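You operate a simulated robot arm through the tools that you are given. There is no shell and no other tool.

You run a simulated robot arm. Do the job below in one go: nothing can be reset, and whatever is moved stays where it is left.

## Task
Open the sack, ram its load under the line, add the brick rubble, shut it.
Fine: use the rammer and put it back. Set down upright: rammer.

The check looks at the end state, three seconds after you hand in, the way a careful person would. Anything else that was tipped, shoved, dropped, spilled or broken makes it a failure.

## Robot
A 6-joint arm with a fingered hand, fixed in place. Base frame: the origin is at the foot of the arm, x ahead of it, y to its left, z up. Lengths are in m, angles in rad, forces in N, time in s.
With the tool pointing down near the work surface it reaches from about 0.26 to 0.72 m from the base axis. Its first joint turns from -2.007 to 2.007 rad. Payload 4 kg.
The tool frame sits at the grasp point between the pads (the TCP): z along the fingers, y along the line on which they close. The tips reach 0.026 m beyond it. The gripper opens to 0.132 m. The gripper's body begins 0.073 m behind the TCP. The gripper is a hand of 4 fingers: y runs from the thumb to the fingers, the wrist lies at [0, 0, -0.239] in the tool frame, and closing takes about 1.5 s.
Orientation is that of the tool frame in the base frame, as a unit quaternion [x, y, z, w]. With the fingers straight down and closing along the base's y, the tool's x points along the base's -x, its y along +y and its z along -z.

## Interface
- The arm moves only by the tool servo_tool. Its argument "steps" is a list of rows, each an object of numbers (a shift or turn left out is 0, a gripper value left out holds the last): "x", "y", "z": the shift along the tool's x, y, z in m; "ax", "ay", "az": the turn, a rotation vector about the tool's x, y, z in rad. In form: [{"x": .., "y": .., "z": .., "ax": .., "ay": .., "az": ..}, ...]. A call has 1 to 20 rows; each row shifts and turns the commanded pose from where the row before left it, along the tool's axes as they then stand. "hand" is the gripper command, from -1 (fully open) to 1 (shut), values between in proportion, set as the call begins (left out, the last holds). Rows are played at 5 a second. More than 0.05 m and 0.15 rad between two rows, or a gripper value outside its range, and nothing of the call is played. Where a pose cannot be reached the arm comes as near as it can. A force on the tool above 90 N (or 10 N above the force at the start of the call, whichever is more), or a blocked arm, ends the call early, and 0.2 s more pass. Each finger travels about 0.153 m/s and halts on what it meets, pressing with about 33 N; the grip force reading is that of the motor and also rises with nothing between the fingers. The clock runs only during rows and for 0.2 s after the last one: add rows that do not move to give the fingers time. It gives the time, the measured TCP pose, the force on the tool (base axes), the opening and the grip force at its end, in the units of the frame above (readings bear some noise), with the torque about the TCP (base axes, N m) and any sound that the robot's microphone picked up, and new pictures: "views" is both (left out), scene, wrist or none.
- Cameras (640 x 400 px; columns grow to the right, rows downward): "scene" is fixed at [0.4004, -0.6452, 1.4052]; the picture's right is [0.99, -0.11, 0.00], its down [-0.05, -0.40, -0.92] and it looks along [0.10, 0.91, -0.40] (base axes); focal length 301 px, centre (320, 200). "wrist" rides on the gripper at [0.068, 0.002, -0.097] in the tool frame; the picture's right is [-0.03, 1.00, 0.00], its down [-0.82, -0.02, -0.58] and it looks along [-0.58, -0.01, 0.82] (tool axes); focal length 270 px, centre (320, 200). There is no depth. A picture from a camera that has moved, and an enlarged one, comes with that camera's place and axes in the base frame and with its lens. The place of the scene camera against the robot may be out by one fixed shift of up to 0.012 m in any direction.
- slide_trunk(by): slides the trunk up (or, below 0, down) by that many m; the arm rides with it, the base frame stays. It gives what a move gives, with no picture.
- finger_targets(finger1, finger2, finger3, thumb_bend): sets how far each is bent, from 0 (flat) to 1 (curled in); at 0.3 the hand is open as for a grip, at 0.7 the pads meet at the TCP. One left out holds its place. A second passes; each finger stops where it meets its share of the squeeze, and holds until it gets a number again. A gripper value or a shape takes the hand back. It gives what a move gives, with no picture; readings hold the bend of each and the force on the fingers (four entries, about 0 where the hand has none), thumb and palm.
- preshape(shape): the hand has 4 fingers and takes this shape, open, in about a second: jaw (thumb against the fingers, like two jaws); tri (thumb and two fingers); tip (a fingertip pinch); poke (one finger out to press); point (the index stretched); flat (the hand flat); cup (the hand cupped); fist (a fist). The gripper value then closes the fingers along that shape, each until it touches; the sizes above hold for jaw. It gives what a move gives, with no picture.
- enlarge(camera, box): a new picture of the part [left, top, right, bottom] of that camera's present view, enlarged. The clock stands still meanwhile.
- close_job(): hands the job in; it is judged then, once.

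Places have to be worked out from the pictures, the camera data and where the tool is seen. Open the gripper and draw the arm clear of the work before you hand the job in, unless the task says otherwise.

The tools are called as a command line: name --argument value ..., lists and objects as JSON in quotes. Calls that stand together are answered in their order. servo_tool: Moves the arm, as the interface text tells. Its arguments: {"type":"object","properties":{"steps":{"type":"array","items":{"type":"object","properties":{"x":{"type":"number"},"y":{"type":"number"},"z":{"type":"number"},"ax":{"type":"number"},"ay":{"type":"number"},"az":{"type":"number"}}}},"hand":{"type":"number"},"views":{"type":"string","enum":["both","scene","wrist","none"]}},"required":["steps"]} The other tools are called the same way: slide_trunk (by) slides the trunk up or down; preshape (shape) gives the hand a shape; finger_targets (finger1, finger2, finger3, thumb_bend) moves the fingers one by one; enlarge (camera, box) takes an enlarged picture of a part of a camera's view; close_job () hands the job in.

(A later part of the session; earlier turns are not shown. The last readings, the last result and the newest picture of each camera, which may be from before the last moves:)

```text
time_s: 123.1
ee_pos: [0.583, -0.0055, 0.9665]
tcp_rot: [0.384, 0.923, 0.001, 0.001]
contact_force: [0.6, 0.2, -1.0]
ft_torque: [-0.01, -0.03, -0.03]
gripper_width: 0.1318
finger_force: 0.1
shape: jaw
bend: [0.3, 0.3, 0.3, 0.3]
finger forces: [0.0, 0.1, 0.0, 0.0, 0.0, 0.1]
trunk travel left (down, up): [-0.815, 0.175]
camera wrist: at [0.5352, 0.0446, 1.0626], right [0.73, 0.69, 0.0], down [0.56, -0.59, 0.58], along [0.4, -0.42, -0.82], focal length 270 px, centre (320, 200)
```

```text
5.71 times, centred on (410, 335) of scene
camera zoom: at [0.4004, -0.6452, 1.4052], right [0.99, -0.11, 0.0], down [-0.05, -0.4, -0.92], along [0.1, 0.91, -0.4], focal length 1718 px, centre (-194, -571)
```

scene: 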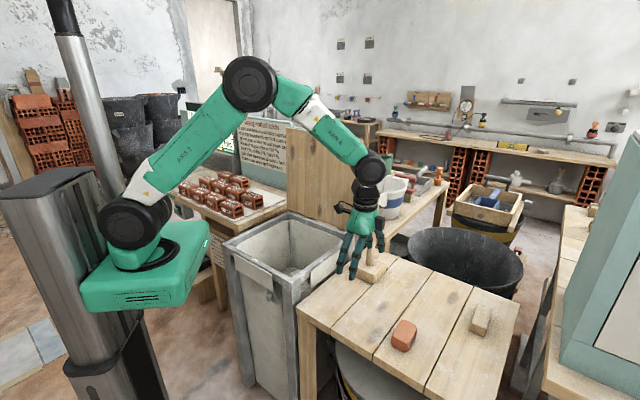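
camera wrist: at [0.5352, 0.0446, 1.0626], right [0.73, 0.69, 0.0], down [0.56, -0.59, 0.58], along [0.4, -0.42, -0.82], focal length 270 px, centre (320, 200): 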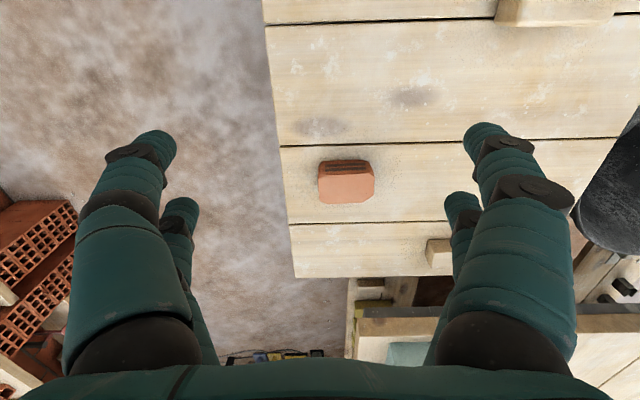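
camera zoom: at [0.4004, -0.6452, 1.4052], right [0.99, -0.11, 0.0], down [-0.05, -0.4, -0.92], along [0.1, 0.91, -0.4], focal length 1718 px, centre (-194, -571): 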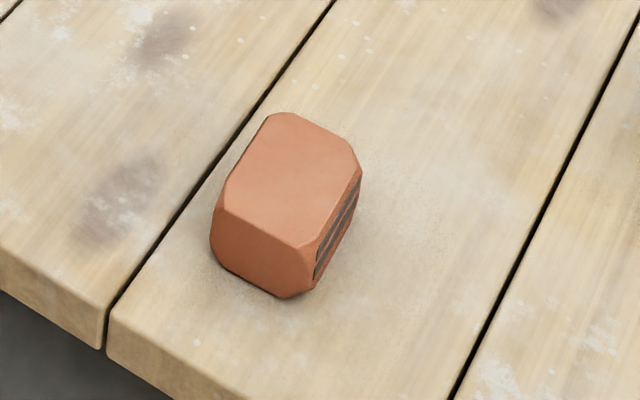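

The brick measures about 69×46×40 mm, centred at (0.692,-0.069), with its top at z≈0.768 and the table at about 0.728. I turn the hand 90° to close across the 46 mm side, and hover above it.

servo_tool --views "both" --steps '[{"az": -0.143}, {"az": -0.143}, {"az": -0.143}, {"az": -0.143}, {"az": -0.143}, {"az": -0.143}, {"az": -0.143}, {"az": -0.143}, {"az": -0.143}, {"az": -0.143}, {"az": -0.141}, {"x": -0.008, "y": -0.0305}, {"x": -0.008, "y": -0.0305}, {"x": -0.008, "y": -0.0305}, {"x": -0.008, "y": -0.0305}, {"z": 0.03}, {"z": 0.03}, {"z": 0.03}, {}]'

```text
time_s: 127.1
ee_pos: [0.6923, -0.0701, 0.878]
tcp_rot: [-0.382, 0.924, 0.0, 0.002]
contact_force: [0.1, -0.4, -0.1]
ft_torque: [0.01, 0.0, 0.02]
gripper_width: 0.132
finger_force: 0.0
shape: jaw
bend: [0.3, 0.3, 0.3, 0.3]
finger forces: [0.0, 0.0, 0.1, 0.0, 0.0, 0.1]
trunk travel left (down, up): [-0.815, 0.175]
camera wrist: at [0.6415, -0.1167, 0.9733], right [-0.69, 0.73, 0.0], down [0.59, 0.56, 0.58], along [0.42, 0.4, -0.81], focal length 270 px, centre (320, 200)
```

scene: 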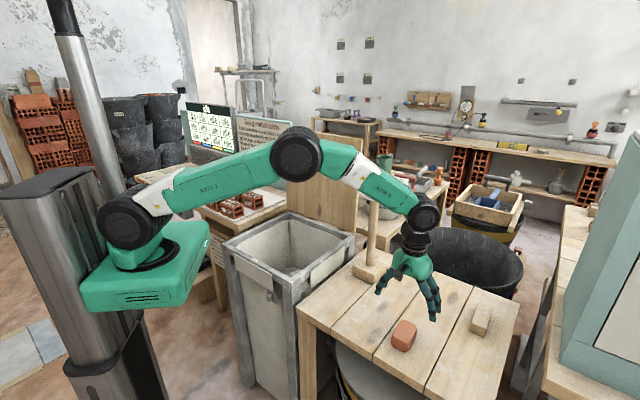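
wrist: 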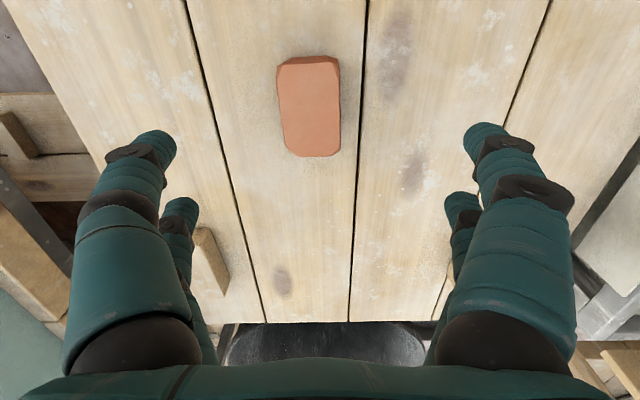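

The brick's centre is about 7 mm off in both axes. I correct that and descend to just above the table.

servo_tool --views "both" --steps '[{"x": 0.0065, "y": -0.0075}, {"z": 0.03}, {"z": 0.03}, {"z": 0.025}, {"z": 0.015}, {"z": 0.01}, {}]'

```text
time_s: 128.7
ee_pos: [0.693, -0.0806, 0.766]
tcp_rot: [-0.382, 0.924, 0.001, 0.002]
contact_force: [0.8, 0.0, 0.6]
ft_torque: [0.0, 0.03, 0.01]
gripper_width: 0.1319
finger_force: 0.0
shape: jaw
bend: [0.3, 0.3, 0.3, 0.3]
finger forces: [0.0, 0.1, 0.0, 0.0, 0.0, 0.1]
trunk travel left (down, up): [-0.815, 0.175]
camera wrist: at [0.6424, -0.1266, 0.8622], right [-0.69, 0.73, 0.0], down [0.59, 0.56, 0.58], along [0.42, 0.4, -0.81], focal length 270 px, centre (320, 200)
```

scene: 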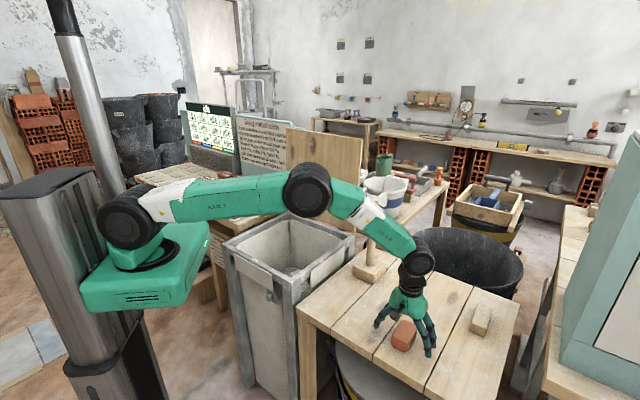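
wrist: 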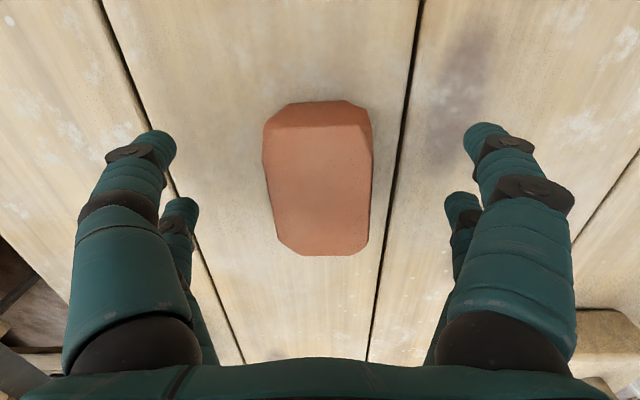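

The brick sits between the fingers. I lower 4 mm more and close.

servo_tool --views "none" --steps '[{"z": 0.004}, {}]'

servo_tool --hand 1 --views "both" --steps '[{}, {}, {}, {}, {}, {}, {}, {}, {}]'

```text
time_s: 129.3
ee_pos: [0.6924, -0.0804, 0.7629]
tcp_rot: [-0.381, 0.925, 0.0, 0.001]
contact_force: [-0.4, 0.4, 0.0]
ft_torque: [-0.04, 0.03, 0.0]
gripper_width: 0.1319
finger_force: 0.0
shape: jaw
bend: [0.3, 0.3, 0.3, 0.3]
finger forces: [0.1, 0.0, 0.0, 0.0, 0.0, 0.1]
trunk travel left (down, up): [-0.815, 0.175]
```

```text
time_s: 131.3
ee_pos: [0.6922, -0.0814, 0.7631]
tcp_rot: [-0.382, 0.924, 0.001, 0.002]
contact_force: [-0.3, 1.0, -0.3]
ft_torque: [-0.01, 0.03, 0.0]
gripper_width: 0.0411
finger_force: 32.7
shape: jaw
bend: [0.74, 0.74, 0.74, 0.7]
finger forces: [30.1, 29.9, 30.0, 0.1, 30.0, 0.0]
trunk travel left (down, up): [-0.815, 0.175]
camera wrist: at [0.642, -0.1271, 0.8585], right [-0.69, 0.73, 0.0], down [0.59, 0.56, 0.58], along [0.42, 0.4, -0.81], focal length 270 px, centre (320, 200)
```

scene: 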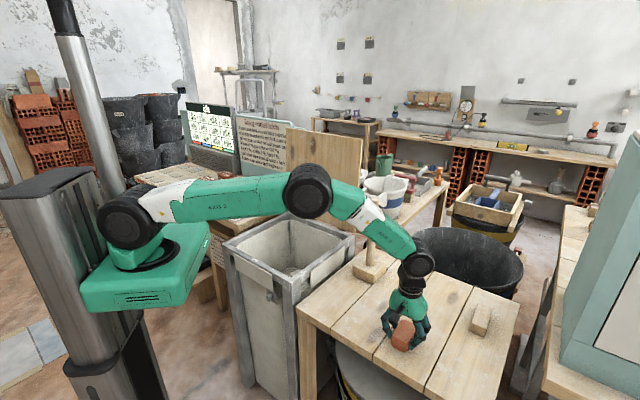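
wrist: 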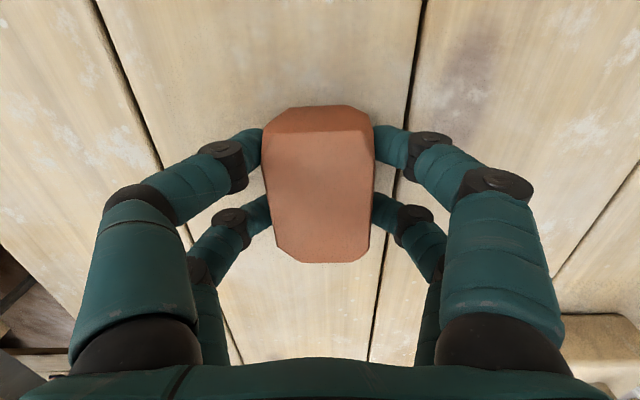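

A firm four-finger grip with a 41 mm opening. I lift it and carry it over the sack, well clear of the rammer.

servo_tool --views "both" --steps '[{"z": -0.02}, {"z": -0.04}, {"z": -0.045}, {"z": -0.045}, {"z": -0.045}, {"z": -0.025}, {"x": -0.0081, "y": 0.0403}, {"x": -0.0081, "y": 0.0403}, {"x": -0.0081, "y": 0.0403}, {"x": -0.0081, "y": 0.0403}, {"x": -0.0081, "y": 0.0403}, {"x": -0.0081, "y": 0.0403}, {"x": -0.0081, "y": 0.0403}, {"x": -0.0081, "y": 0.0403}, {"x": -0.0081, "y": 0.0403}, {"x": -0.0081, "y": 0.0403}, {"x": -0.0081, "y": 0.0403}, {"x": -0.0081, "y": 0.0403}, {"x": -0.0078, "y": 0.0394}, {}]'

```text
time_s: 135.5
ee_pos: [0.3964, 0.3626, 0.9863]
tcp_rot: [-0.381, 0.924, 0.001, 0.002]
contact_force: [0.9, 0.1, -1.5]
ft_torque: [0.01, 0.03, 0.02]
gripper_width: 0.0407
finger_force: 32.9
shape: jaw
bend: [0.74, 0.74, 0.74, 0.7]
finger forces: [30.3, 29.9, 30.3, 0.0, 30.2, 0.0]
trunk travel left (down, up): [-0.815, 0.175]
camera wrist: at [0.3456, 0.3161, 1.0808], right [-0.69, 0.73, 0.0], down [0.59, 0.56, 0.58], along [0.42, 0.4, -0.81], focal length 270 px, centre (320, 200)
```

scene: 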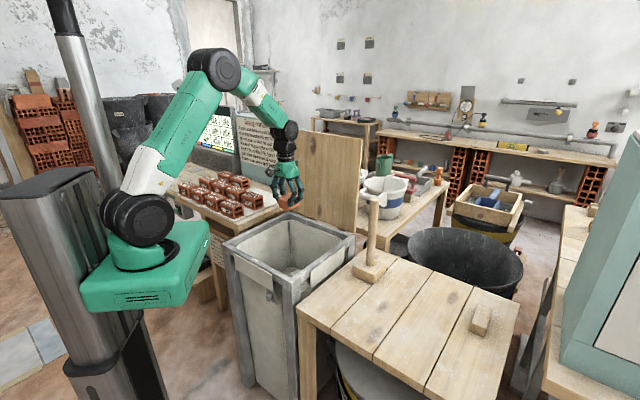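
wrist: 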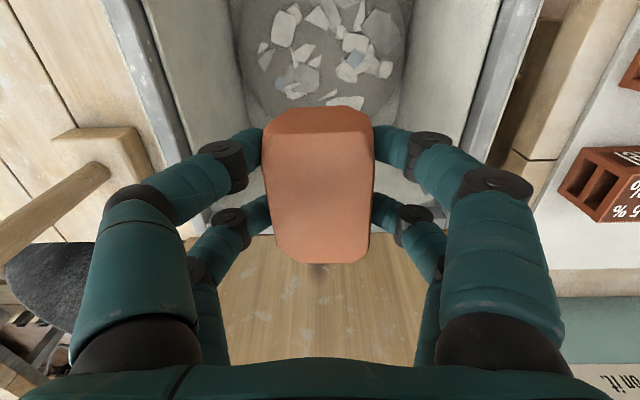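

The brick is over the sack. I check the inside walls from this new angle before lowering.

enlarge --camera "wrist" --box '[160, 0, 480, 180]'

```text
2.00 times, centred on (320, 90) of wrist
camera zoom: at [0.3456, 0.3161, 1.0808], right [-0.69, 0.73, 0.0], down [0.59, 0.56, 0.58], along [0.42, 0.4, -0.81], focal length 541 px, centre (320, 420)
```

zoom: 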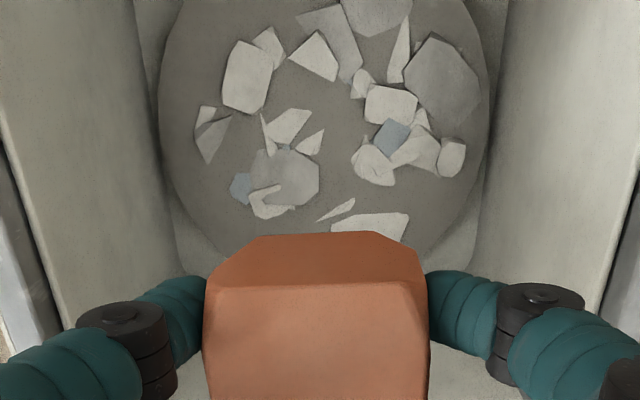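

No new information there. The walls are plain and the load is lower than before. I lower the brick into the sack with the hand centred.

servo_tool --views "both" --steps '[{"z": 0.03}, {"z": 0.04}, {"z": 0.04}, {"z": 0.04}, {"z": 0.04}, {"z": 0.03}, {}]'

```text
time_s: 137.1
ee_pos: [0.3966, 0.3654, 0.7595]
tcp_rot: [-0.382, 0.924, 0.001, 0.002]
contact_force: [-0.7, 0.9, -1.8]
ft_torque: [-0.04, 0.01, 0.02]
gripper_width: 0.041
finger_force: 33.1
shape: jaw
bend: [0.74, 0.74, 0.74, 0.7]
finger forces: [30.3, 30.0, 30.1, 0.0, 30.2, 0.0]
trunk travel left (down, up): [-0.815, 0.175]
camera wrist: at [0.3466, 0.3185, 0.8547], right [-0.69, 0.73, 0.0], down [0.59, 0.56, 0.58], along [0.42, 0.4, -0.81], focal length 270 px, centre (320, 200)
```

scene: 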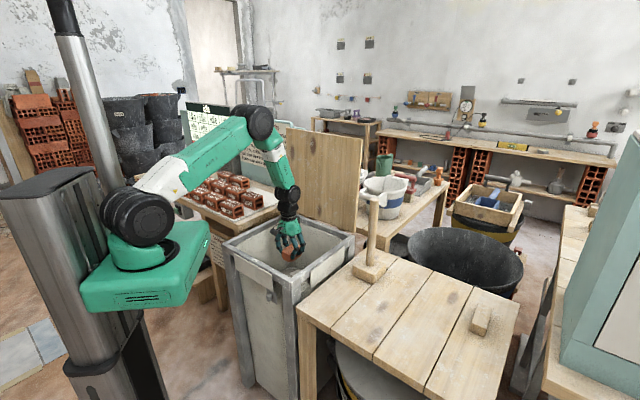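
wrist: 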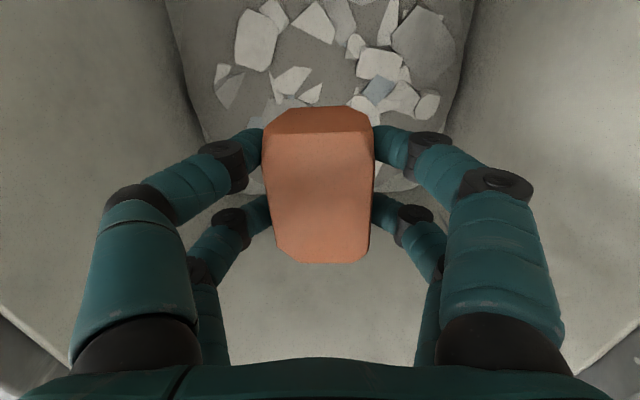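

There's plenty of clearance on all sides. I continue down to just above the load.

servo_tool --views "both" --steps '[{"z": 0.03}, {"z": 0.03}, {"z": 0.02}, {"z": 0.02}, {}]'

```text
time_s: 138.3
ee_pos: [0.399, 0.3683, 0.662]
tcp_rot: [-0.382, 0.924, -0.001, 0.002]
contact_force: [0.4, 0.9, -2.3]
ft_torque: [0.0, 0.01, -0.01]
gripper_width: 0.0409
finger_force: 32.8
shape: jaw
bend: [0.74, 0.74, 0.74, 0.7]
finger forces: [30.5, 30.0, 30.2, 0.0, 30.2, 0.1]
trunk travel left (down, up): [-0.815, 0.175]
camera wrist: at [0.3485, 0.3217, 0.7575], right [-0.69, 0.73, 0.0], down [0.59, 0.56, 0.58], along [0.42, 0.4, -0.81], focal length 270 px, centre (320, 200)
```

scene: 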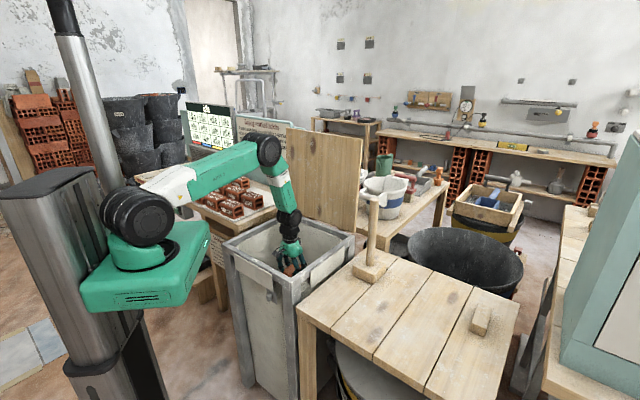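
wrist: 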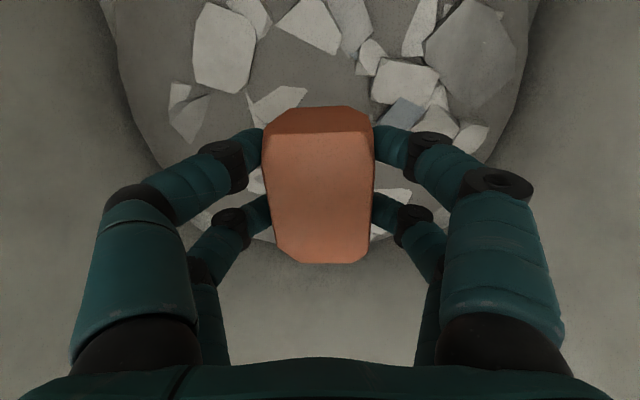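

There are about 5 cm left to the load. I lower slowly until it touches.

servo_tool --views "none" --steps '[{"z": 0.01}, {"z": 0.01}, {"z": 0.01}, {"z": 0.006}, {"z": 0.004}, {}]'

```text
time_s: 139.7
ee_pos: [0.3989, 0.3669, 0.6254]
tcp_rot: [-0.382, 0.924, 0.0, 0.001]
contact_force: [0.3, 0.1, -2.8]
ft_torque: [0.03, 0.01, 0.02]
gripper_width: 0.0413
finger_force: 32.7
shape: jaw
bend: [0.74, 0.74, 0.74, 0.7]
finger forces: [30.5, 30.0, 30.2, 0.0, 30.2, 0.0]
trunk travel left (down, up): [-0.815, 0.175]
```

servo_tool --views "wrist" --steps '[{"z": 0.004}, {"z": 0.004}, {"z": 0.004}, {"z": 0.004}, {}]'

```text
time_s: 140.9
ee_pos: [0.3993, 0.366, 0.6091]
tcp_rot: [-0.382, 0.924, 0.001, 0.001]
contact_force: [0.5, 0.0, -3.0]
ft_torque: [0.0, 0.02, -0.02]
gripper_width: 0.0411
finger_force: 33.1
shape: jaw
bend: [0.74, 0.74, 0.74, 0.7]
finger forces: [30.4, 30.1, 30.2, 0.0, 30.2, 0.0]
trunk travel left (down, up): [-0.815, 0.175]
camera wrist: at [0.3479, 0.3193, 0.7042], right [-0.69, 0.73, 0.0], down [0.59, 0.56, 0.58], along [0.42, 0.4, -0.81], focal length 270 px, centre (320, 200)
```

wrist: 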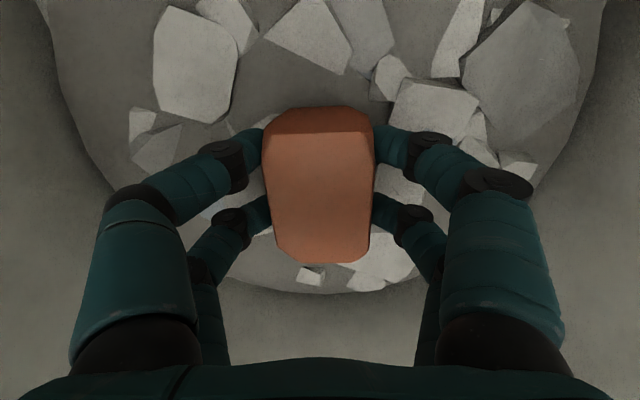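

It's now only a centimetre or so above the rubble. I go 8 mm lower and then open the fingers.

servo_tool --views "none" --steps '[{"z": 0.004}, {"z": 0.004}, {}]'

servo_tool --hand -1 --views "wrist" --steps '[{}, {}, {}, {}, {}, {}, {}, {}, {}]'

```text
time_s: 141.7
ee_pos: [0.3989, 0.3668, 0.6023]
tcp_rot: [-0.382, 0.924, 0.001, 0.003]
contact_force: [-1.2, -2.9, 21.3]
ft_torque: [-0.19, 0.0, 0.01]
gripper_width: 0.0417
finger_force: 32.6
shape: jaw
bend: [0.74, 0.74, 0.74, 0.7]
finger forces: [32.7, 31.9, 31.9, 0.0, 33.4, 0.0]
trunk travel left (down, up): [-0.815, 0.175]
```

```text
time_s: 143.7
ee_pos: [0.3976, 0.3662, 0.6001]
tcp_rot: [-0.382, 0.924, 0.001, 0.002]
contact_force: [-0.4, -0.4, 0.5]
ft_torque: [-0.05, -0.02, 0.01]
gripper_width: 0.132
finger_force: 0.0
shape: jaw
bend: [0.3, 0.3, 0.3, 0.3]
finger forces: [0.0, 0.1, 0.0, 0.1, 0.1, 0.0]
trunk travel left (down, up): [-0.815, 0.175]
camera wrist: at [0.3481, 0.3199, 0.6951], right [-0.69, 0.73, 0.0], down [0.59, 0.56, 0.58], along [0.42, 0.4, -0.81], focal length 270 px, centre (320, 200)
```

wrist: 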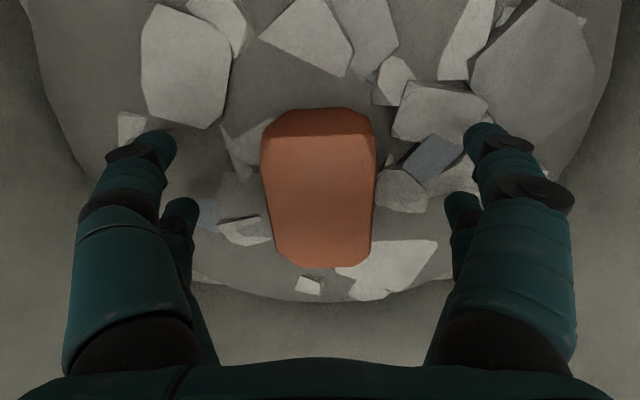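

The brick rests flat on the load (contact at TCP 0.603). I withdraw straight up out of the sack.

servo_tool --views "both" --steps '[{"z": -0.02}, {"z": -0.04}, {"z": -0.045}, {"z": -0.045}, {"z": -0.045}, {"z": -0.045}, {"z": -0.045}, {"z": -0.045}, {"z": -0.045}, {"z": -0.045}, {"z": -0.045}, {}]'

enlarge --camera "wrist" --box '[160, 0, 480, 200]'

enlarge --camera "scene" --box '[220, 120, 400, 310]'

```text
time_s: 146.3
ee_pos: [0.3982, 0.3647, 1.0644]
tcp_rot: [-0.382, 0.924, 0.001, 0.0]
contact_force: [-0.1, -0.4, -0.4]
ft_torque: [-0.01, -0.02, 0.03]
gripper_width: 0.132
finger_force: 0.0
shape: jaw
bend: [0.3, 0.3, 0.3, 0.3]
finger forces: [0.0, 0.0, 0.0, 0.0, 0.0, 0.0]
trunk travel left (down, up): [-0.815, 0.175]
camera wrist: at [0.3485, 0.3175, 1.1598], right [-0.69, 0.73, 0.0], down [0.59, 0.56, 0.58], along [0.42, 0.4, -0.82], focal length 270 px, centre (320, 200)
```

scene: 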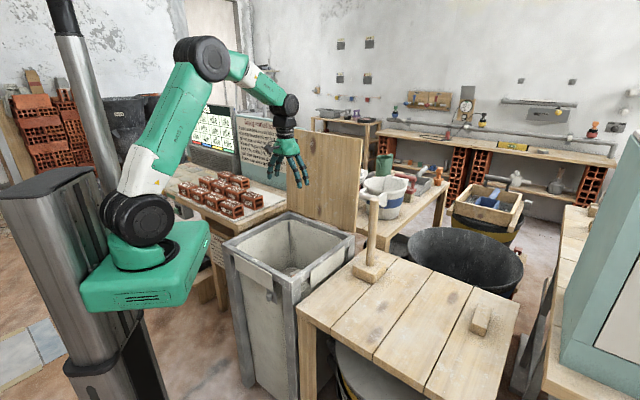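
wrist: 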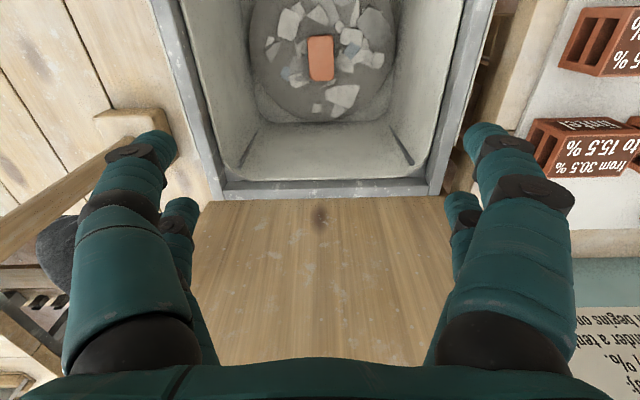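

```text
2.00 times, centred on (320, 100) of wrist
camera zoom: at [0.3485, 0.3175, 1.1598], right [-0.69, 0.73, 0.0], down [0.59, 0.56, 0.58], along [0.42, 0.4, -0.82], focal length 541 px, centre (320, 400)
```

zoom: 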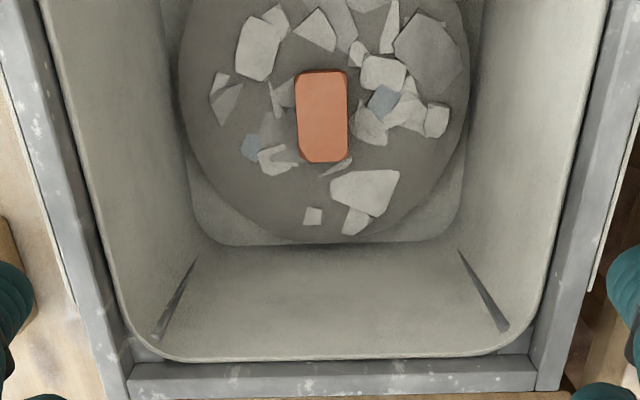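

```text
2.11 times, centred on (310, 215) of scene
camera zoom: at [0.4004, -0.6452, 1.4052], right [0.99, -0.11, 0.0], down [-0.05, -0.4, -0.92], along [0.1, 0.91, -0.4], focal length 633 px, centre (341, 168)
```

zoom: 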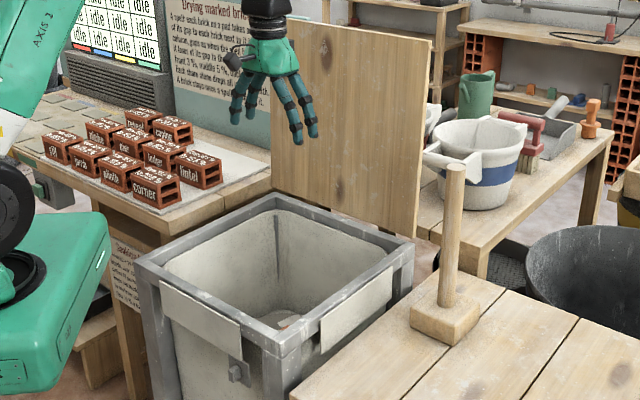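

The brick is in. Pressing it with over 20 N didn't sink the load any further, so the load is at its full rammed depth. Now for shutting the sack: I go back to the trunk height and hand pose used when leaving the lid handle.

slide_trunk --by 0.06

servo_tool --views "none" --steps '[{"z": -0.04}, {"z": -0.045}, {"z": -0.045}, {"z": -0.045}, {"az": 0.143}, {"az": 0.143}, {"az": 0.143}, {"az": 0.143}, {"az": 0.143}, {"az": 0.143}, {"az": 0.143}, {"az": 0.143}, {"az": 0.143}, {"az": 0.143}, {"az": 0.141}, {}]'

servo_tool --views "both" --steps '[{"ax": -0.107}, {"ax": -0.107}, {"ax": -0.107}, {"ax": -0.107}, {"ax": -0.107}, {}]'

```text
time_s: 147.3
ee_pos: [0.4001, 0.3638, 1.1244]
tcp_rot: [-0.382, 0.924, 0.001, 0.001]
contact_force: [0.2, -0.1, 0.1]
ft_torque: [-0.03, -0.01, -0.04]
gripper_width: 0.1319
finger_force: 0.0
shape: jaw
bend: [0.3, 0.3, 0.3, 0.3]
finger forces: [0.0, 0.0, 0.0, 0.0, 0.0, 0.1]
trunk travel left (down, up): [-0.875, 0.115]
```

```text
time_s: 150.7
ee_pos: [0.3968, 0.3627, 1.2993]
tcp_rot: [0.384, 0.924, 0.0, 0.0]
contact_force: [-0.1, 0.0, -0.7]
ft_torque: [0.0, 0.0, -0.04]
gripper_width: 0.1319
finger_force: 0.2
shape: jaw
bend: [0.3, 0.3, 0.3, 0.3]
finger forces: [0.0, 0.0, 0.0, 0.0, 0.1, 0.0]
trunk travel left (down, up): [-0.875, 0.115]
```

```text
time_s: 152.1
ee_pos: [0.399, 0.3648, 1.2992]
tcp_rot: [0.37, 0.89, 0.246, 0.102]
contact_force: [-0.4, 0.4, 0.0]
ft_torque: [0.04, 0.02, -0.02]
gripper_width: 0.132
finger_force: 0.0
shape: jaw
bend: [0.3, 0.3, 0.3, 0.3]
finger forces: [0.1, 0.0, 0.0, 0.0, 0.0, 0.0]
trunk travel left (down, up): [-0.875, 0.115]
camera wrist: at [0.3155, 0.3796, 1.382], right [0.63, 0.59, 0.51], down [0.35, -0.8, 0.48], along [0.7, -0.12, -0.71], focal length 270 px, centre (320, 200)
```

scene: 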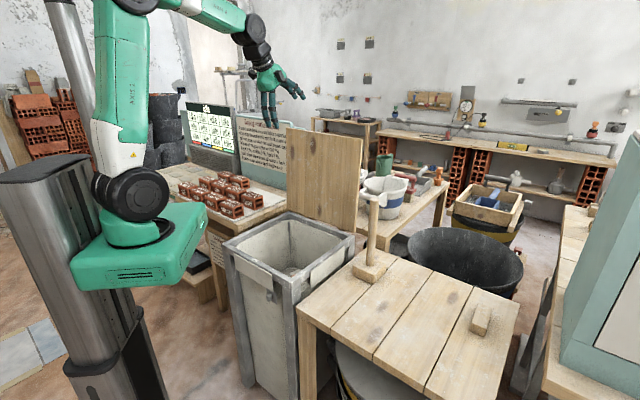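
wrist: 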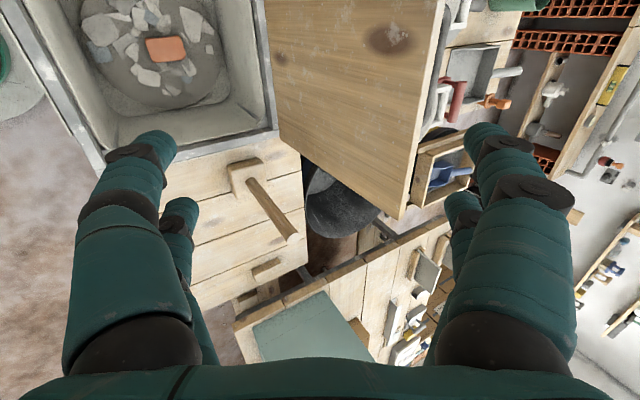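

I slide outward over the lid's top edge, at the height I left from.

servo_tool --views "both" --steps '[{"x": 0.003, "y": 0.0337, "z": 0.0199}, {"x": 0.002, "y": 0.0337, "z": 0.0199}, {"y": 0.0337, "z": 0.0199}, {"y": 0.0337, "z": 0.0199}, {"y": 0.0337, "z": 0.0199}, {"y": 0.025, "z": 0.0148}, {}]'

```text
time_s: 153.7
ee_pos: [0.5534, 0.5256, 1.3009]
tcp_rot: [0.369, 0.891, 0.245, 0.102]
contact_force: [-0.6, 0.0, 0.7]
ft_torque: [0.0, 0.0, 0.01]
gripper_width: 0.132
finger_force: 0.1
shape: jaw
bend: [0.3, 0.3, 0.3, 0.3]
finger forces: [0.0, 0.1, 0.1, 0.1, 0.1, 0.0]
trunk travel left (down, up): [-0.875, 0.115]
camera wrist: at [0.47, 0.5403, 1.383], right [0.63, 0.59, 0.51], down [0.35, -0.8, 0.48], along [0.69, -0.12, -0.71], focal length 270 px, centre (320, 200)
```

scene: 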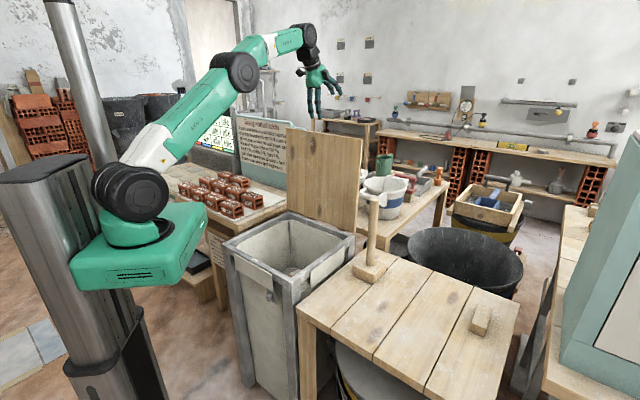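
wrist: 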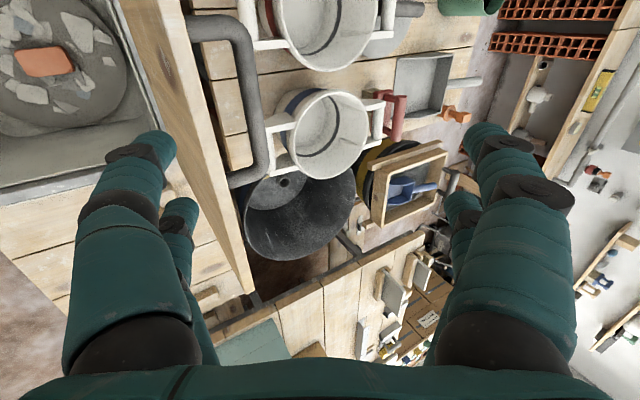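

The view matches the exit view. I set the near pair to their slim exit bend and descend along the same path, so they pass between the bar and the lid.

finger_targets --finger1 0.33 --finger2 0.33 --finger3 0.4 --thumb_bend 0.4

servo_tool --views "both" --steps '[{"y": -0.001, "z": 0.0255}, {"y": -0.0011, "z": 0.0171}, {"y": -0.0011, "z": 0.0171}, {"y": -0.001, "z": 0.012}, {}]'

```text
time_s: 154.7
ee_pos: [0.5538, 0.5262, 1.3009]
tcp_rot: [0.369, 0.89, 0.246, 0.102]
contact_force: [0.2, -0.2, 0.5]
ft_torque: [0.02, -0.01, -0.03]
gripper_width: 0.1126
finger_force: 0.2
shape: fingers
bend: [0.33, 0.33, 0.4, 0.4]
finger forces: [0.0, 0.0, 0.0, 0.0, 0.0, 0.0]
trunk travel left (down, up): [-0.875, 0.115]
```

```text
time_s: 155.9
ee_pos: [0.5787, 0.5491, 1.2345]
tcp_rot: [0.37, 0.891, 0.245, 0.101]
contact_force: [0.2, -0.7, 1.7]
ft_torque: [0.0, 0.01, -0.01]
gripper_width: 0.1121
finger_force: 0.0
shape: fingers
bend: [0.33, 0.33, 0.4, 0.4]
finger forces: [0.1, 0.1, 0.1, 0.0, 0.0, 0.0]
trunk travel left (down, up): [-0.875, 0.115]
camera wrist: at [0.4941, 0.5642, 1.3179], right [0.63, 0.59, 0.51], down [0.35, -0.8, 0.48], along [0.69, -0.12, -0.71], focal length 270 px, centre (320, 200)
```

scene: 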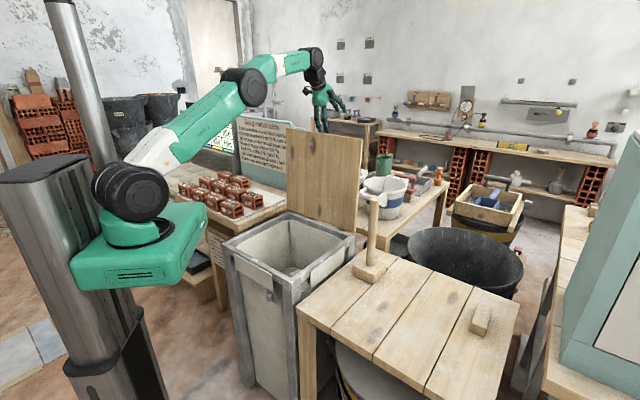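
wrist: 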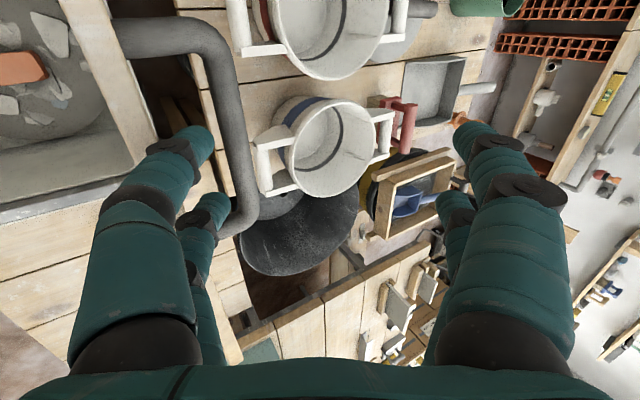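

The near fingertips are between the lid edge and the bar. I continue down along the path.

servo_tool --views "wrist" --steps '[{"y": -0.0019, "z": 0.019}, {"y": -0.0032, "z": 0.0151}, {"y": -0.0032, "z": 0.0151}, {}]'

```text
time_s: 156.9
ee_pos: [0.5866, 0.5613, 1.2034]
tcp_rot: [0.369, 0.888, 0.255, 0.105]
contact_force: [1.3, 1.8, 48.4]
ft_torque: [-2.46, 1.98, -0.01]
gripper_width: 0.1125
finger_force: 33.4
shape: fingers
bend: [0.33, 0.33, 0.38, 0.4]
finger forces: [0.1, 0.1, 46.3, 0.1, 20.4, 0.0]
trunk travel left (down, up): [-0.875, 0.115]
camera wrist: at [0.5022, 0.5741, 1.2857], right [0.62, 0.58, 0.53], down [0.35, -0.81, 0.48], along [0.7, -0.11, -0.7], focal length 270 px, centre (320, 200)
```

wrist: 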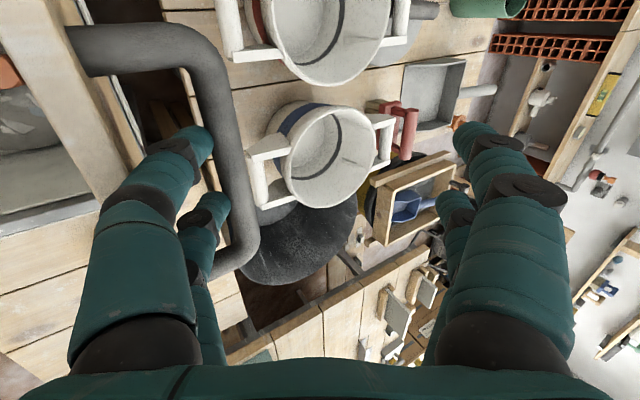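

The near fingertips landed on top of the bar. I back up 2 cm and straighten them slightly.

servo_tool --views "none" --steps '[{"y": 0.005, "z": -0.0086}, {"y": 0.005, "z": -0.0086}, {}]'

finger_targets --finger3 0.34 --thumb_bend 0.34

enlarge --camera "wrist" --box '[40, 0, 360, 260]'

```text
time_s: 157.7
ee_pos: [0.5893, 0.5602, 1.2056]
tcp_rot: [0.37, 0.891, 0.244, 0.101]
contact_force: [-0.7, -0.6, 0.4]
ft_torque: [-0.05, 0.08, 0.01]
gripper_width: 0.1131
finger_force: 1.3
shape: fingers
bend: [0.33, 0.33, 0.39, 0.4]
finger forces: [0.0, 0.1, 0.7, 0.1, 0.6, 0.0]
trunk travel left (down, up): [-0.875, 0.115]
```

```text
time_s: 158.7
ee_pos: [0.5897, 0.5615, 1.2094]
tcp_rot: [0.369, 0.89, 0.247, 0.102]
contact_force: [1.4, 0.9, -0.3]
ft_torque: [0.04, -0.05, 0.02]
gripper_width: 0.1207
finger_force: 0.9
shape: fingers
bend: [0.33, 0.33, 0.35, 0.35]
finger forces: [0.1, 0.1, 0.8, 0.1, 1.1, 0.0]
trunk travel left (down, up): [-0.875, 0.115]
```

```text
1.54 times, centred on (200, 130) of wrist
camera zoom: at [0.5068, 0.5764, 1.2918], right [0.62, 0.59, 0.51], down [0.35, -0.8, 0.48], along [0.7, -0.12, -0.71], focal length 416 px, centre (505, 308)
```

zoom: 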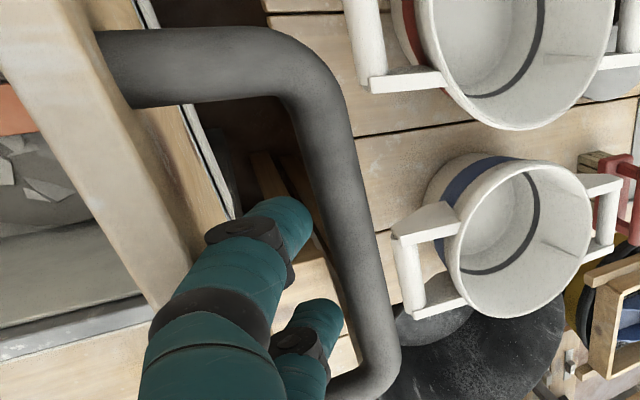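

The near fingers now stand cleanly between the lid edge and the bar. I descend in small steps with a slight outward bias.

servo_tool --views "wrist" --steps '[{"y": -0.0015, "z": 0.0106}, {"y": -0.0025, "z": 0.0101}, {}]'

```text
time_s: 159.5
ee_pos: [0.5916, 0.564, 1.1881]
tcp_rot: [0.37, 0.89, 0.245, 0.101]
contact_force: [1.1, 1.4, 3.4]
ft_torque: [-0.19, 0.15, 0.04]
gripper_width: 0.1213
finger_force: 2.3
shape: fingers
bend: [0.33, 0.33, 0.35, 0.34]
finger forces: [0.0, 0.1, 2.4, 0.0, 1.6, 0.0]
out of reach, approached as far as the arm can: row 1
trunk travel left (down, up): [-0.875, 0.115]
camera wrist: at [0.5094, 0.5789, 1.2716], right [0.63, 0.59, 0.51], down [0.35, -0.8, 0.49], along [0.69, -0.12, -0.71], focal length 270 px, centre (320, 200)
```

wrist: 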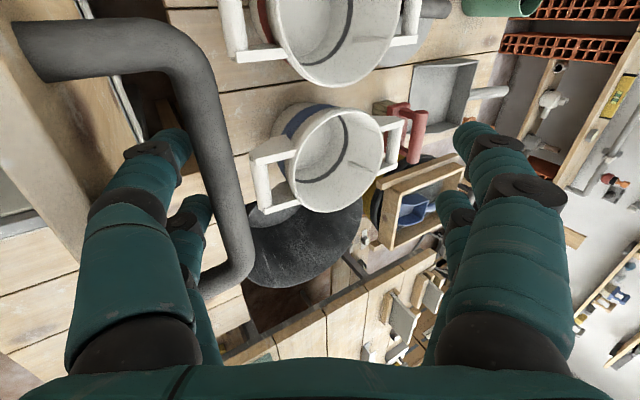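

Same picture as on the way out, with small forces. I continue.

servo_tool --views "wrist" --steps '[{"y": -0.001, "z": 0.0098}, {"y": -0.001, "z": 0.0098}, {}]'

```text
time_s: 160.3
ee_pos: [0.597, 0.5685, 1.1701]
tcp_rot: [0.37, 0.89, 0.245, 0.102]
contact_force: [-0.1, 0.8, -0.8]
ft_torque: [-0.02, -0.02, -0.02]
gripper_width: 0.1219
finger_force: 0.0
shape: fingers
bend: [0.33, 0.33, 0.34, 0.34]
finger forces: [0.0, 0.0, 0.1, 0.0, 0.0, 0.1]
trunk travel left (down, up): [-0.875, 0.115]
camera wrist: at [0.5145, 0.5839, 1.2523], right [0.63, 0.59, 0.51], down [0.35, -0.8, 0.48], along [0.69, -0.12, -0.71], focal length 270 px, centre (320, 200)
```

wrist: 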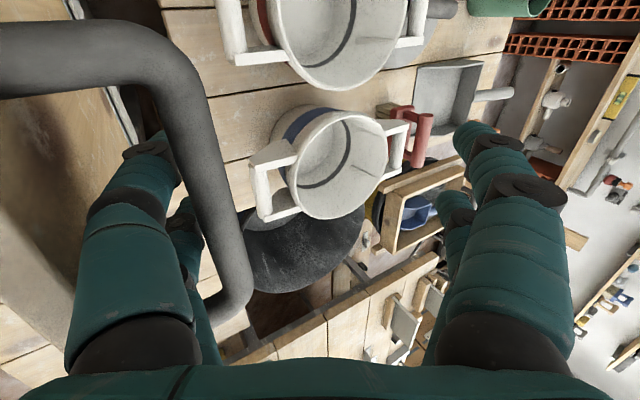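

There's no contact at all. I continue down to the depth where the cage closed before.

servo_tool --views "wrist" --steps '[{"y": -0.0036, "z": 0.0116}, {"y": -0.0036, "z": 0.0116}, {"y": -0.0036, "z": 0.0116}, {}]'

```text
time_s: 161.3
ee_pos: [0.6034, 0.5748, 1.1368]
tcp_rot: [0.37, 0.89, 0.245, 0.102]
contact_force: [-1.6, -1.8, 2.3]
ft_torque: [-0.05, 0.02, -0.03]
gripper_width: 0.1221
finger_force: 1.0
shape: fingers
bend: [0.33, 0.33, 0.34, 0.34]
finger forces: [0.1, 0.1, 1.4, 0.0, 1.0, 0.1]
trunk travel left (down, up): [-0.875, 0.115]
camera wrist: at [0.5206, 0.5898, 1.2192], right [0.63, 0.59, 0.51], down [0.35, -0.8, 0.48], along [0.69, -0.12, -0.71], focal length 270 px, centre (320, 200)
```

wrist: 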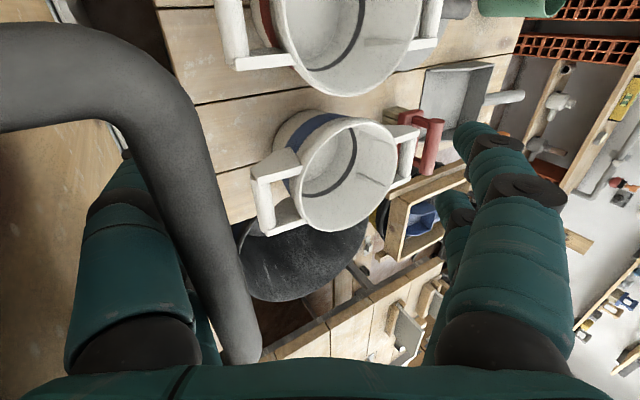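

The bar lies nearer the near fingers than before, but it is inside the hand. I close the near pair under the bar first.

finger_targets --finger3 0.6 --thumb_bend 0.6

finger_targets --finger1 0.72 --finger2 0.72

enlarge --camera "wrist" --box '[0, 0, 640, 400]'

enlarge --camera "scene" --box '[220, 60, 400, 260]'

```text
time_s: 162.3
ee_pos: [0.6042, 0.5744, 1.1363]
tcp_rot: [0.369, 0.891, 0.245, 0.102]
contact_force: [-1.8, -2.6, -3.4]
ft_torque: [0.19, -0.16, -0.04]
gripper_width: 0.0789
finger_force: 2.3
shape: fingers
bend: [0.33, 0.33, 0.59, 0.6]
finger forces: [0.0, 0.0, 3.1, 0.0, 1.4, 0.0]
trunk travel left (down, up): [-0.875, 0.115]
```

```text
time_s: 163.3
ee_pos: [0.6046, 0.5752, 1.1343]
tcp_rot: [0.369, 0.891, 0.246, 0.102]
contact_force: [-2.3, -2.9, -4.6]
ft_torque: [0.19, -0.13, -0.02]
gripper_width: 0.0147
finger_force: 2.4
shape: fingers
bend: [0.72, 0.72, 0.59, 0.6]
finger forces: [0.0, 0.1, 2.9, 0.0, 1.4, 0.0]
trunk travel left (down, up): [-0.875, 0.115]
```

```text
1.00 times, centred on (320, 200) of wrist (not enlarged: the box is as wide or as high as the picture)
camera zoom: at [0.5209, 0.5901, 1.2186], right [0.63, 0.59, 0.51], down [0.35, -0.8, 0.49], along [0.69, -0.12, -0.71], focal length 270 px, centre (320, 200)
```

zoom: 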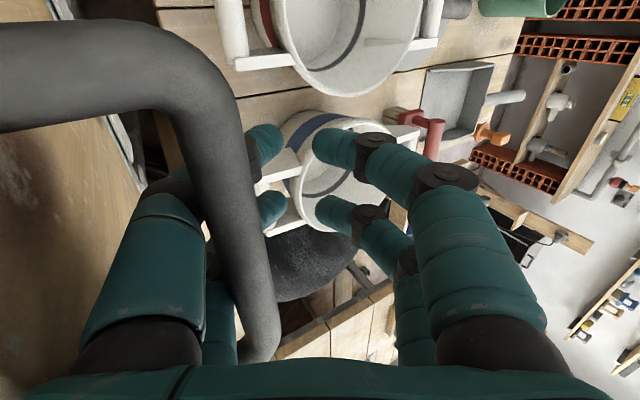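

```text
2.00 times, centred on (310, 160) of scene
camera zoom: at [0.4004, -0.6452, 1.4052], right [0.99, -0.11, 0.0], down [-0.05, -0.4, -0.92], along [0.1, 0.91, -0.4], focal length 601 px, centre (340, 280)
```

zoom: 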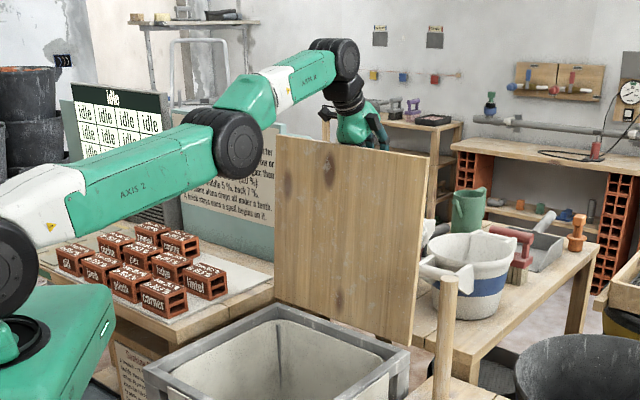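

The bar is caged: the near fingers are under it and the far ones are nearly meeting them. I close fully and start bringing the lid back.

servo_tool --hand 1 --views "wrist" --steps '[{}, {}, {}, {}, {}]'

```text
time_s: 164.5
ee_pos: [0.6043, 0.5751, 1.1347]
tcp_rot: [0.369, 0.891, 0.245, 0.101]
contact_force: [-3.3, -3.8, -8.3]
ft_torque: [0.22, -0.36, -0.02]
gripper_width: 0.0
finger_force: 33.2
shape: jaw
bend: [0.67, 0.67, 0.72, 0.69]
finger forces: [0.0, 0.0, 3.1, 0.0, 6.7, 0.0]
trunk travel left (down, up): [-0.875, 0.115]
camera wrist: at [0.5211, 0.5903, 1.218], right [0.63, 0.59, 0.51], down [0.36, -0.8, 0.49], along [0.69, -0.12, -0.71], focal length 270 px, centre (320, 200)
```

wrist: 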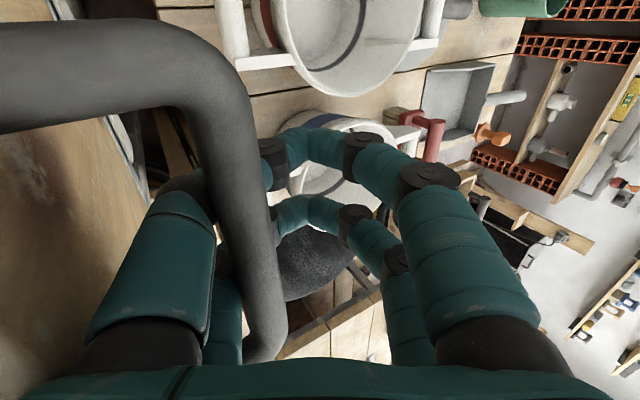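

The cage is closed. I pull back toward the robot in small steps, keeping the tilt, to bring the lid past vertical.

servo_tool --views "both" --steps '[{"y": -0.0089, "z": -0.0067}, {"y": -0.0089, "z": -0.0067}, {"y": -0.0089, "z": -0.0067}, {"y": -0.0089, "z": -0.0067}, {}]'

```text
time_s: 165.7
ee_pos: [0.6017, 0.5731, 1.1367]
tcp_rot: [0.372, 0.893, 0.235, 0.097]
contact_force: [1.0, -10.3, -49.4]
ft_torque: [1.01, -1.82, 0.32]
gripper_width: 0.0
finger_force: 33.2
shape: jaw
bend: [0.67, 0.67, 0.72, 0.71]
finger forces: [0.0, 0.0, 7.5, 0.0, 39.0, 0.0]
out of reach, approached as far as the arm can: row 1, 2, 3, 4
trunk travel left (down, up): [-0.875, 0.115]
camera wrist: at [0.5203, 0.5907, 1.2211], right [0.63, 0.6, 0.49], down [0.36, -0.79, 0.49], along [0.68, -0.14, -0.72], focal length 270 px, centre (320, 200)
```

scene: 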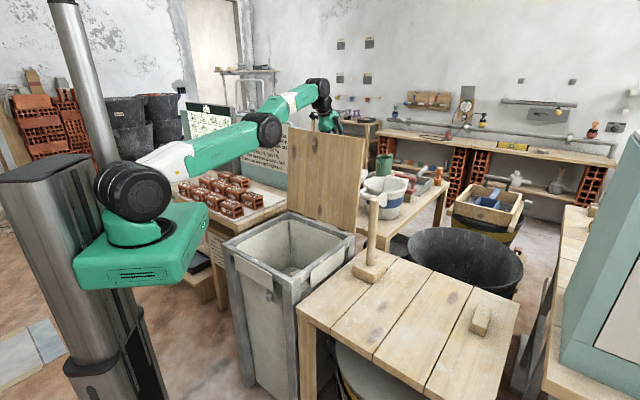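
wrist: 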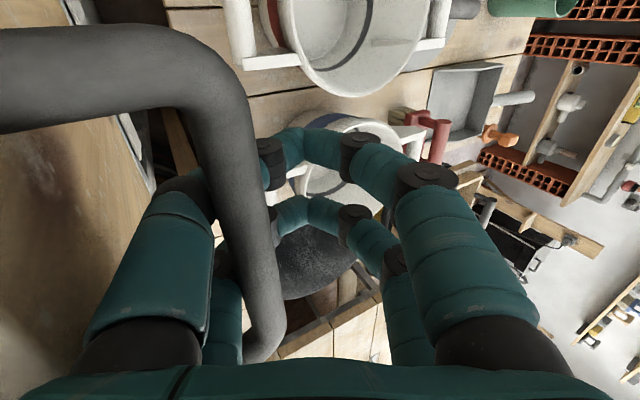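

The solver reported the pose as out of reach, since the arm is nearly straight there, and the hand pulled up instead of back. I relieve that by lowering slightly, as before.

servo_tool --views "none" --steps '[{"y": -0.0022, "z": 0.0035}, {"y": -0.0022, "z": 0.0035}, {"y": -0.0022, "z": 0.0035}, {}]'

```text
time_s: 166.7
ee_pos: [0.6033, 0.5756, 1.1367]
tcp_rot: [0.37, 0.891, 0.243, 0.101]
contact_force: [0.8, -11.0, -22.4]
ft_torque: [0.41, -0.85, 0.33]
gripper_width: 0.0
finger_force: 33.3
shape: jaw
bend: [0.67, 0.67, 0.72, 0.71]
finger forces: [0.0, 0.0, 4.6, 0.0, 19.4, 0.0]
out of reach, approached as far as the arm can: row 3
trunk travel left (down, up): [-0.875, 0.115]
```

Tension is dropping. I try a pure small pull toward the robot.

servo_tool --views "none" --steps '[{"y": -0.0022, "z": 0.0035}, {"y": -0.0043, "z": -0.0025}, {"y": -0.0043, "z": -0.0025}, {}]'

```text
time_s: 167.7
ee_pos: [0.6034, 0.576, 1.1354]
tcp_rot: [0.37, 0.891, 0.244, 0.1]
contact_force: [3.4, -5.0, -4.9]
ft_torque: [0.04, -0.14, 0.27]
gripper_width: 0.0
finger_force: 33.0
shape: jaw
bend: [0.67, 0.67, 0.72, 0.71]
finger forces: [0.1, 0.1, 3.9, 0.0, 6.5, 0.1]
out of reach, approached as far as the arm can: row 2, 3
trunk travel left (down, up): [-0.875, 0.115]
```

The arm is nearly straight, so a purely radial pull stalls the solver, while downward moves do work. I combine a little down with the pull to bend the elbow.

servo_tool --views "none" --steps '[{"y": -0.0046, "z": 0.002}, {"y": -0.0046, "z": 0.002}, {}]'

```text
time_s: 168.5
ee_pos: [0.602, 0.5788, 1.1322]
tcp_rot: [0.369, 0.89, 0.248, 0.102]
contact_force: [5.5, 1.1, 18.0]
ft_torque: [-1.1, 1.18, 0.29]
gripper_width: 0.0002
finger_force: 32.8
shape: jaw
bend: [0.67, 0.67, 0.72, 0.71]
finger forces: [0.0, 0.0, 7.4, 0.0, 0.5, 14.2]
out of reach, approached as far as the arm can: row 1, 2
trunk travel left (down, up): [-0.875, 0.115]
```

The radial pull still stalls. I test whether tilting the hand more, which draws the wrist back, gets the arm off its straight posture.

servo_tool --views "none" --steps '[{"y": 0.004, "z": -0.0055}, {"ax": -0.03}, {}]'

```text
time_s: 169.3
ee_pos: [0.6063, 0.5816, 1.1346]
tcp_rot: [0.368, 0.888, 0.256, 0.106]
contact_force: [-2.3, -3.4, -2.0]
ft_torque: [-0.19, 0.26, 0.06]
gripper_width: 0.0002
finger_force: 32.4
shape: jaw
bend: [0.67, 0.67, 0.72, 0.71]
finger forces: [0.0, 0.1, 13.5, 0.1, 4.9, 6.2]
out of reach, approached as far as the arm can: row 2
trunk travel left (down, up): [-0.875, 0.115]
```

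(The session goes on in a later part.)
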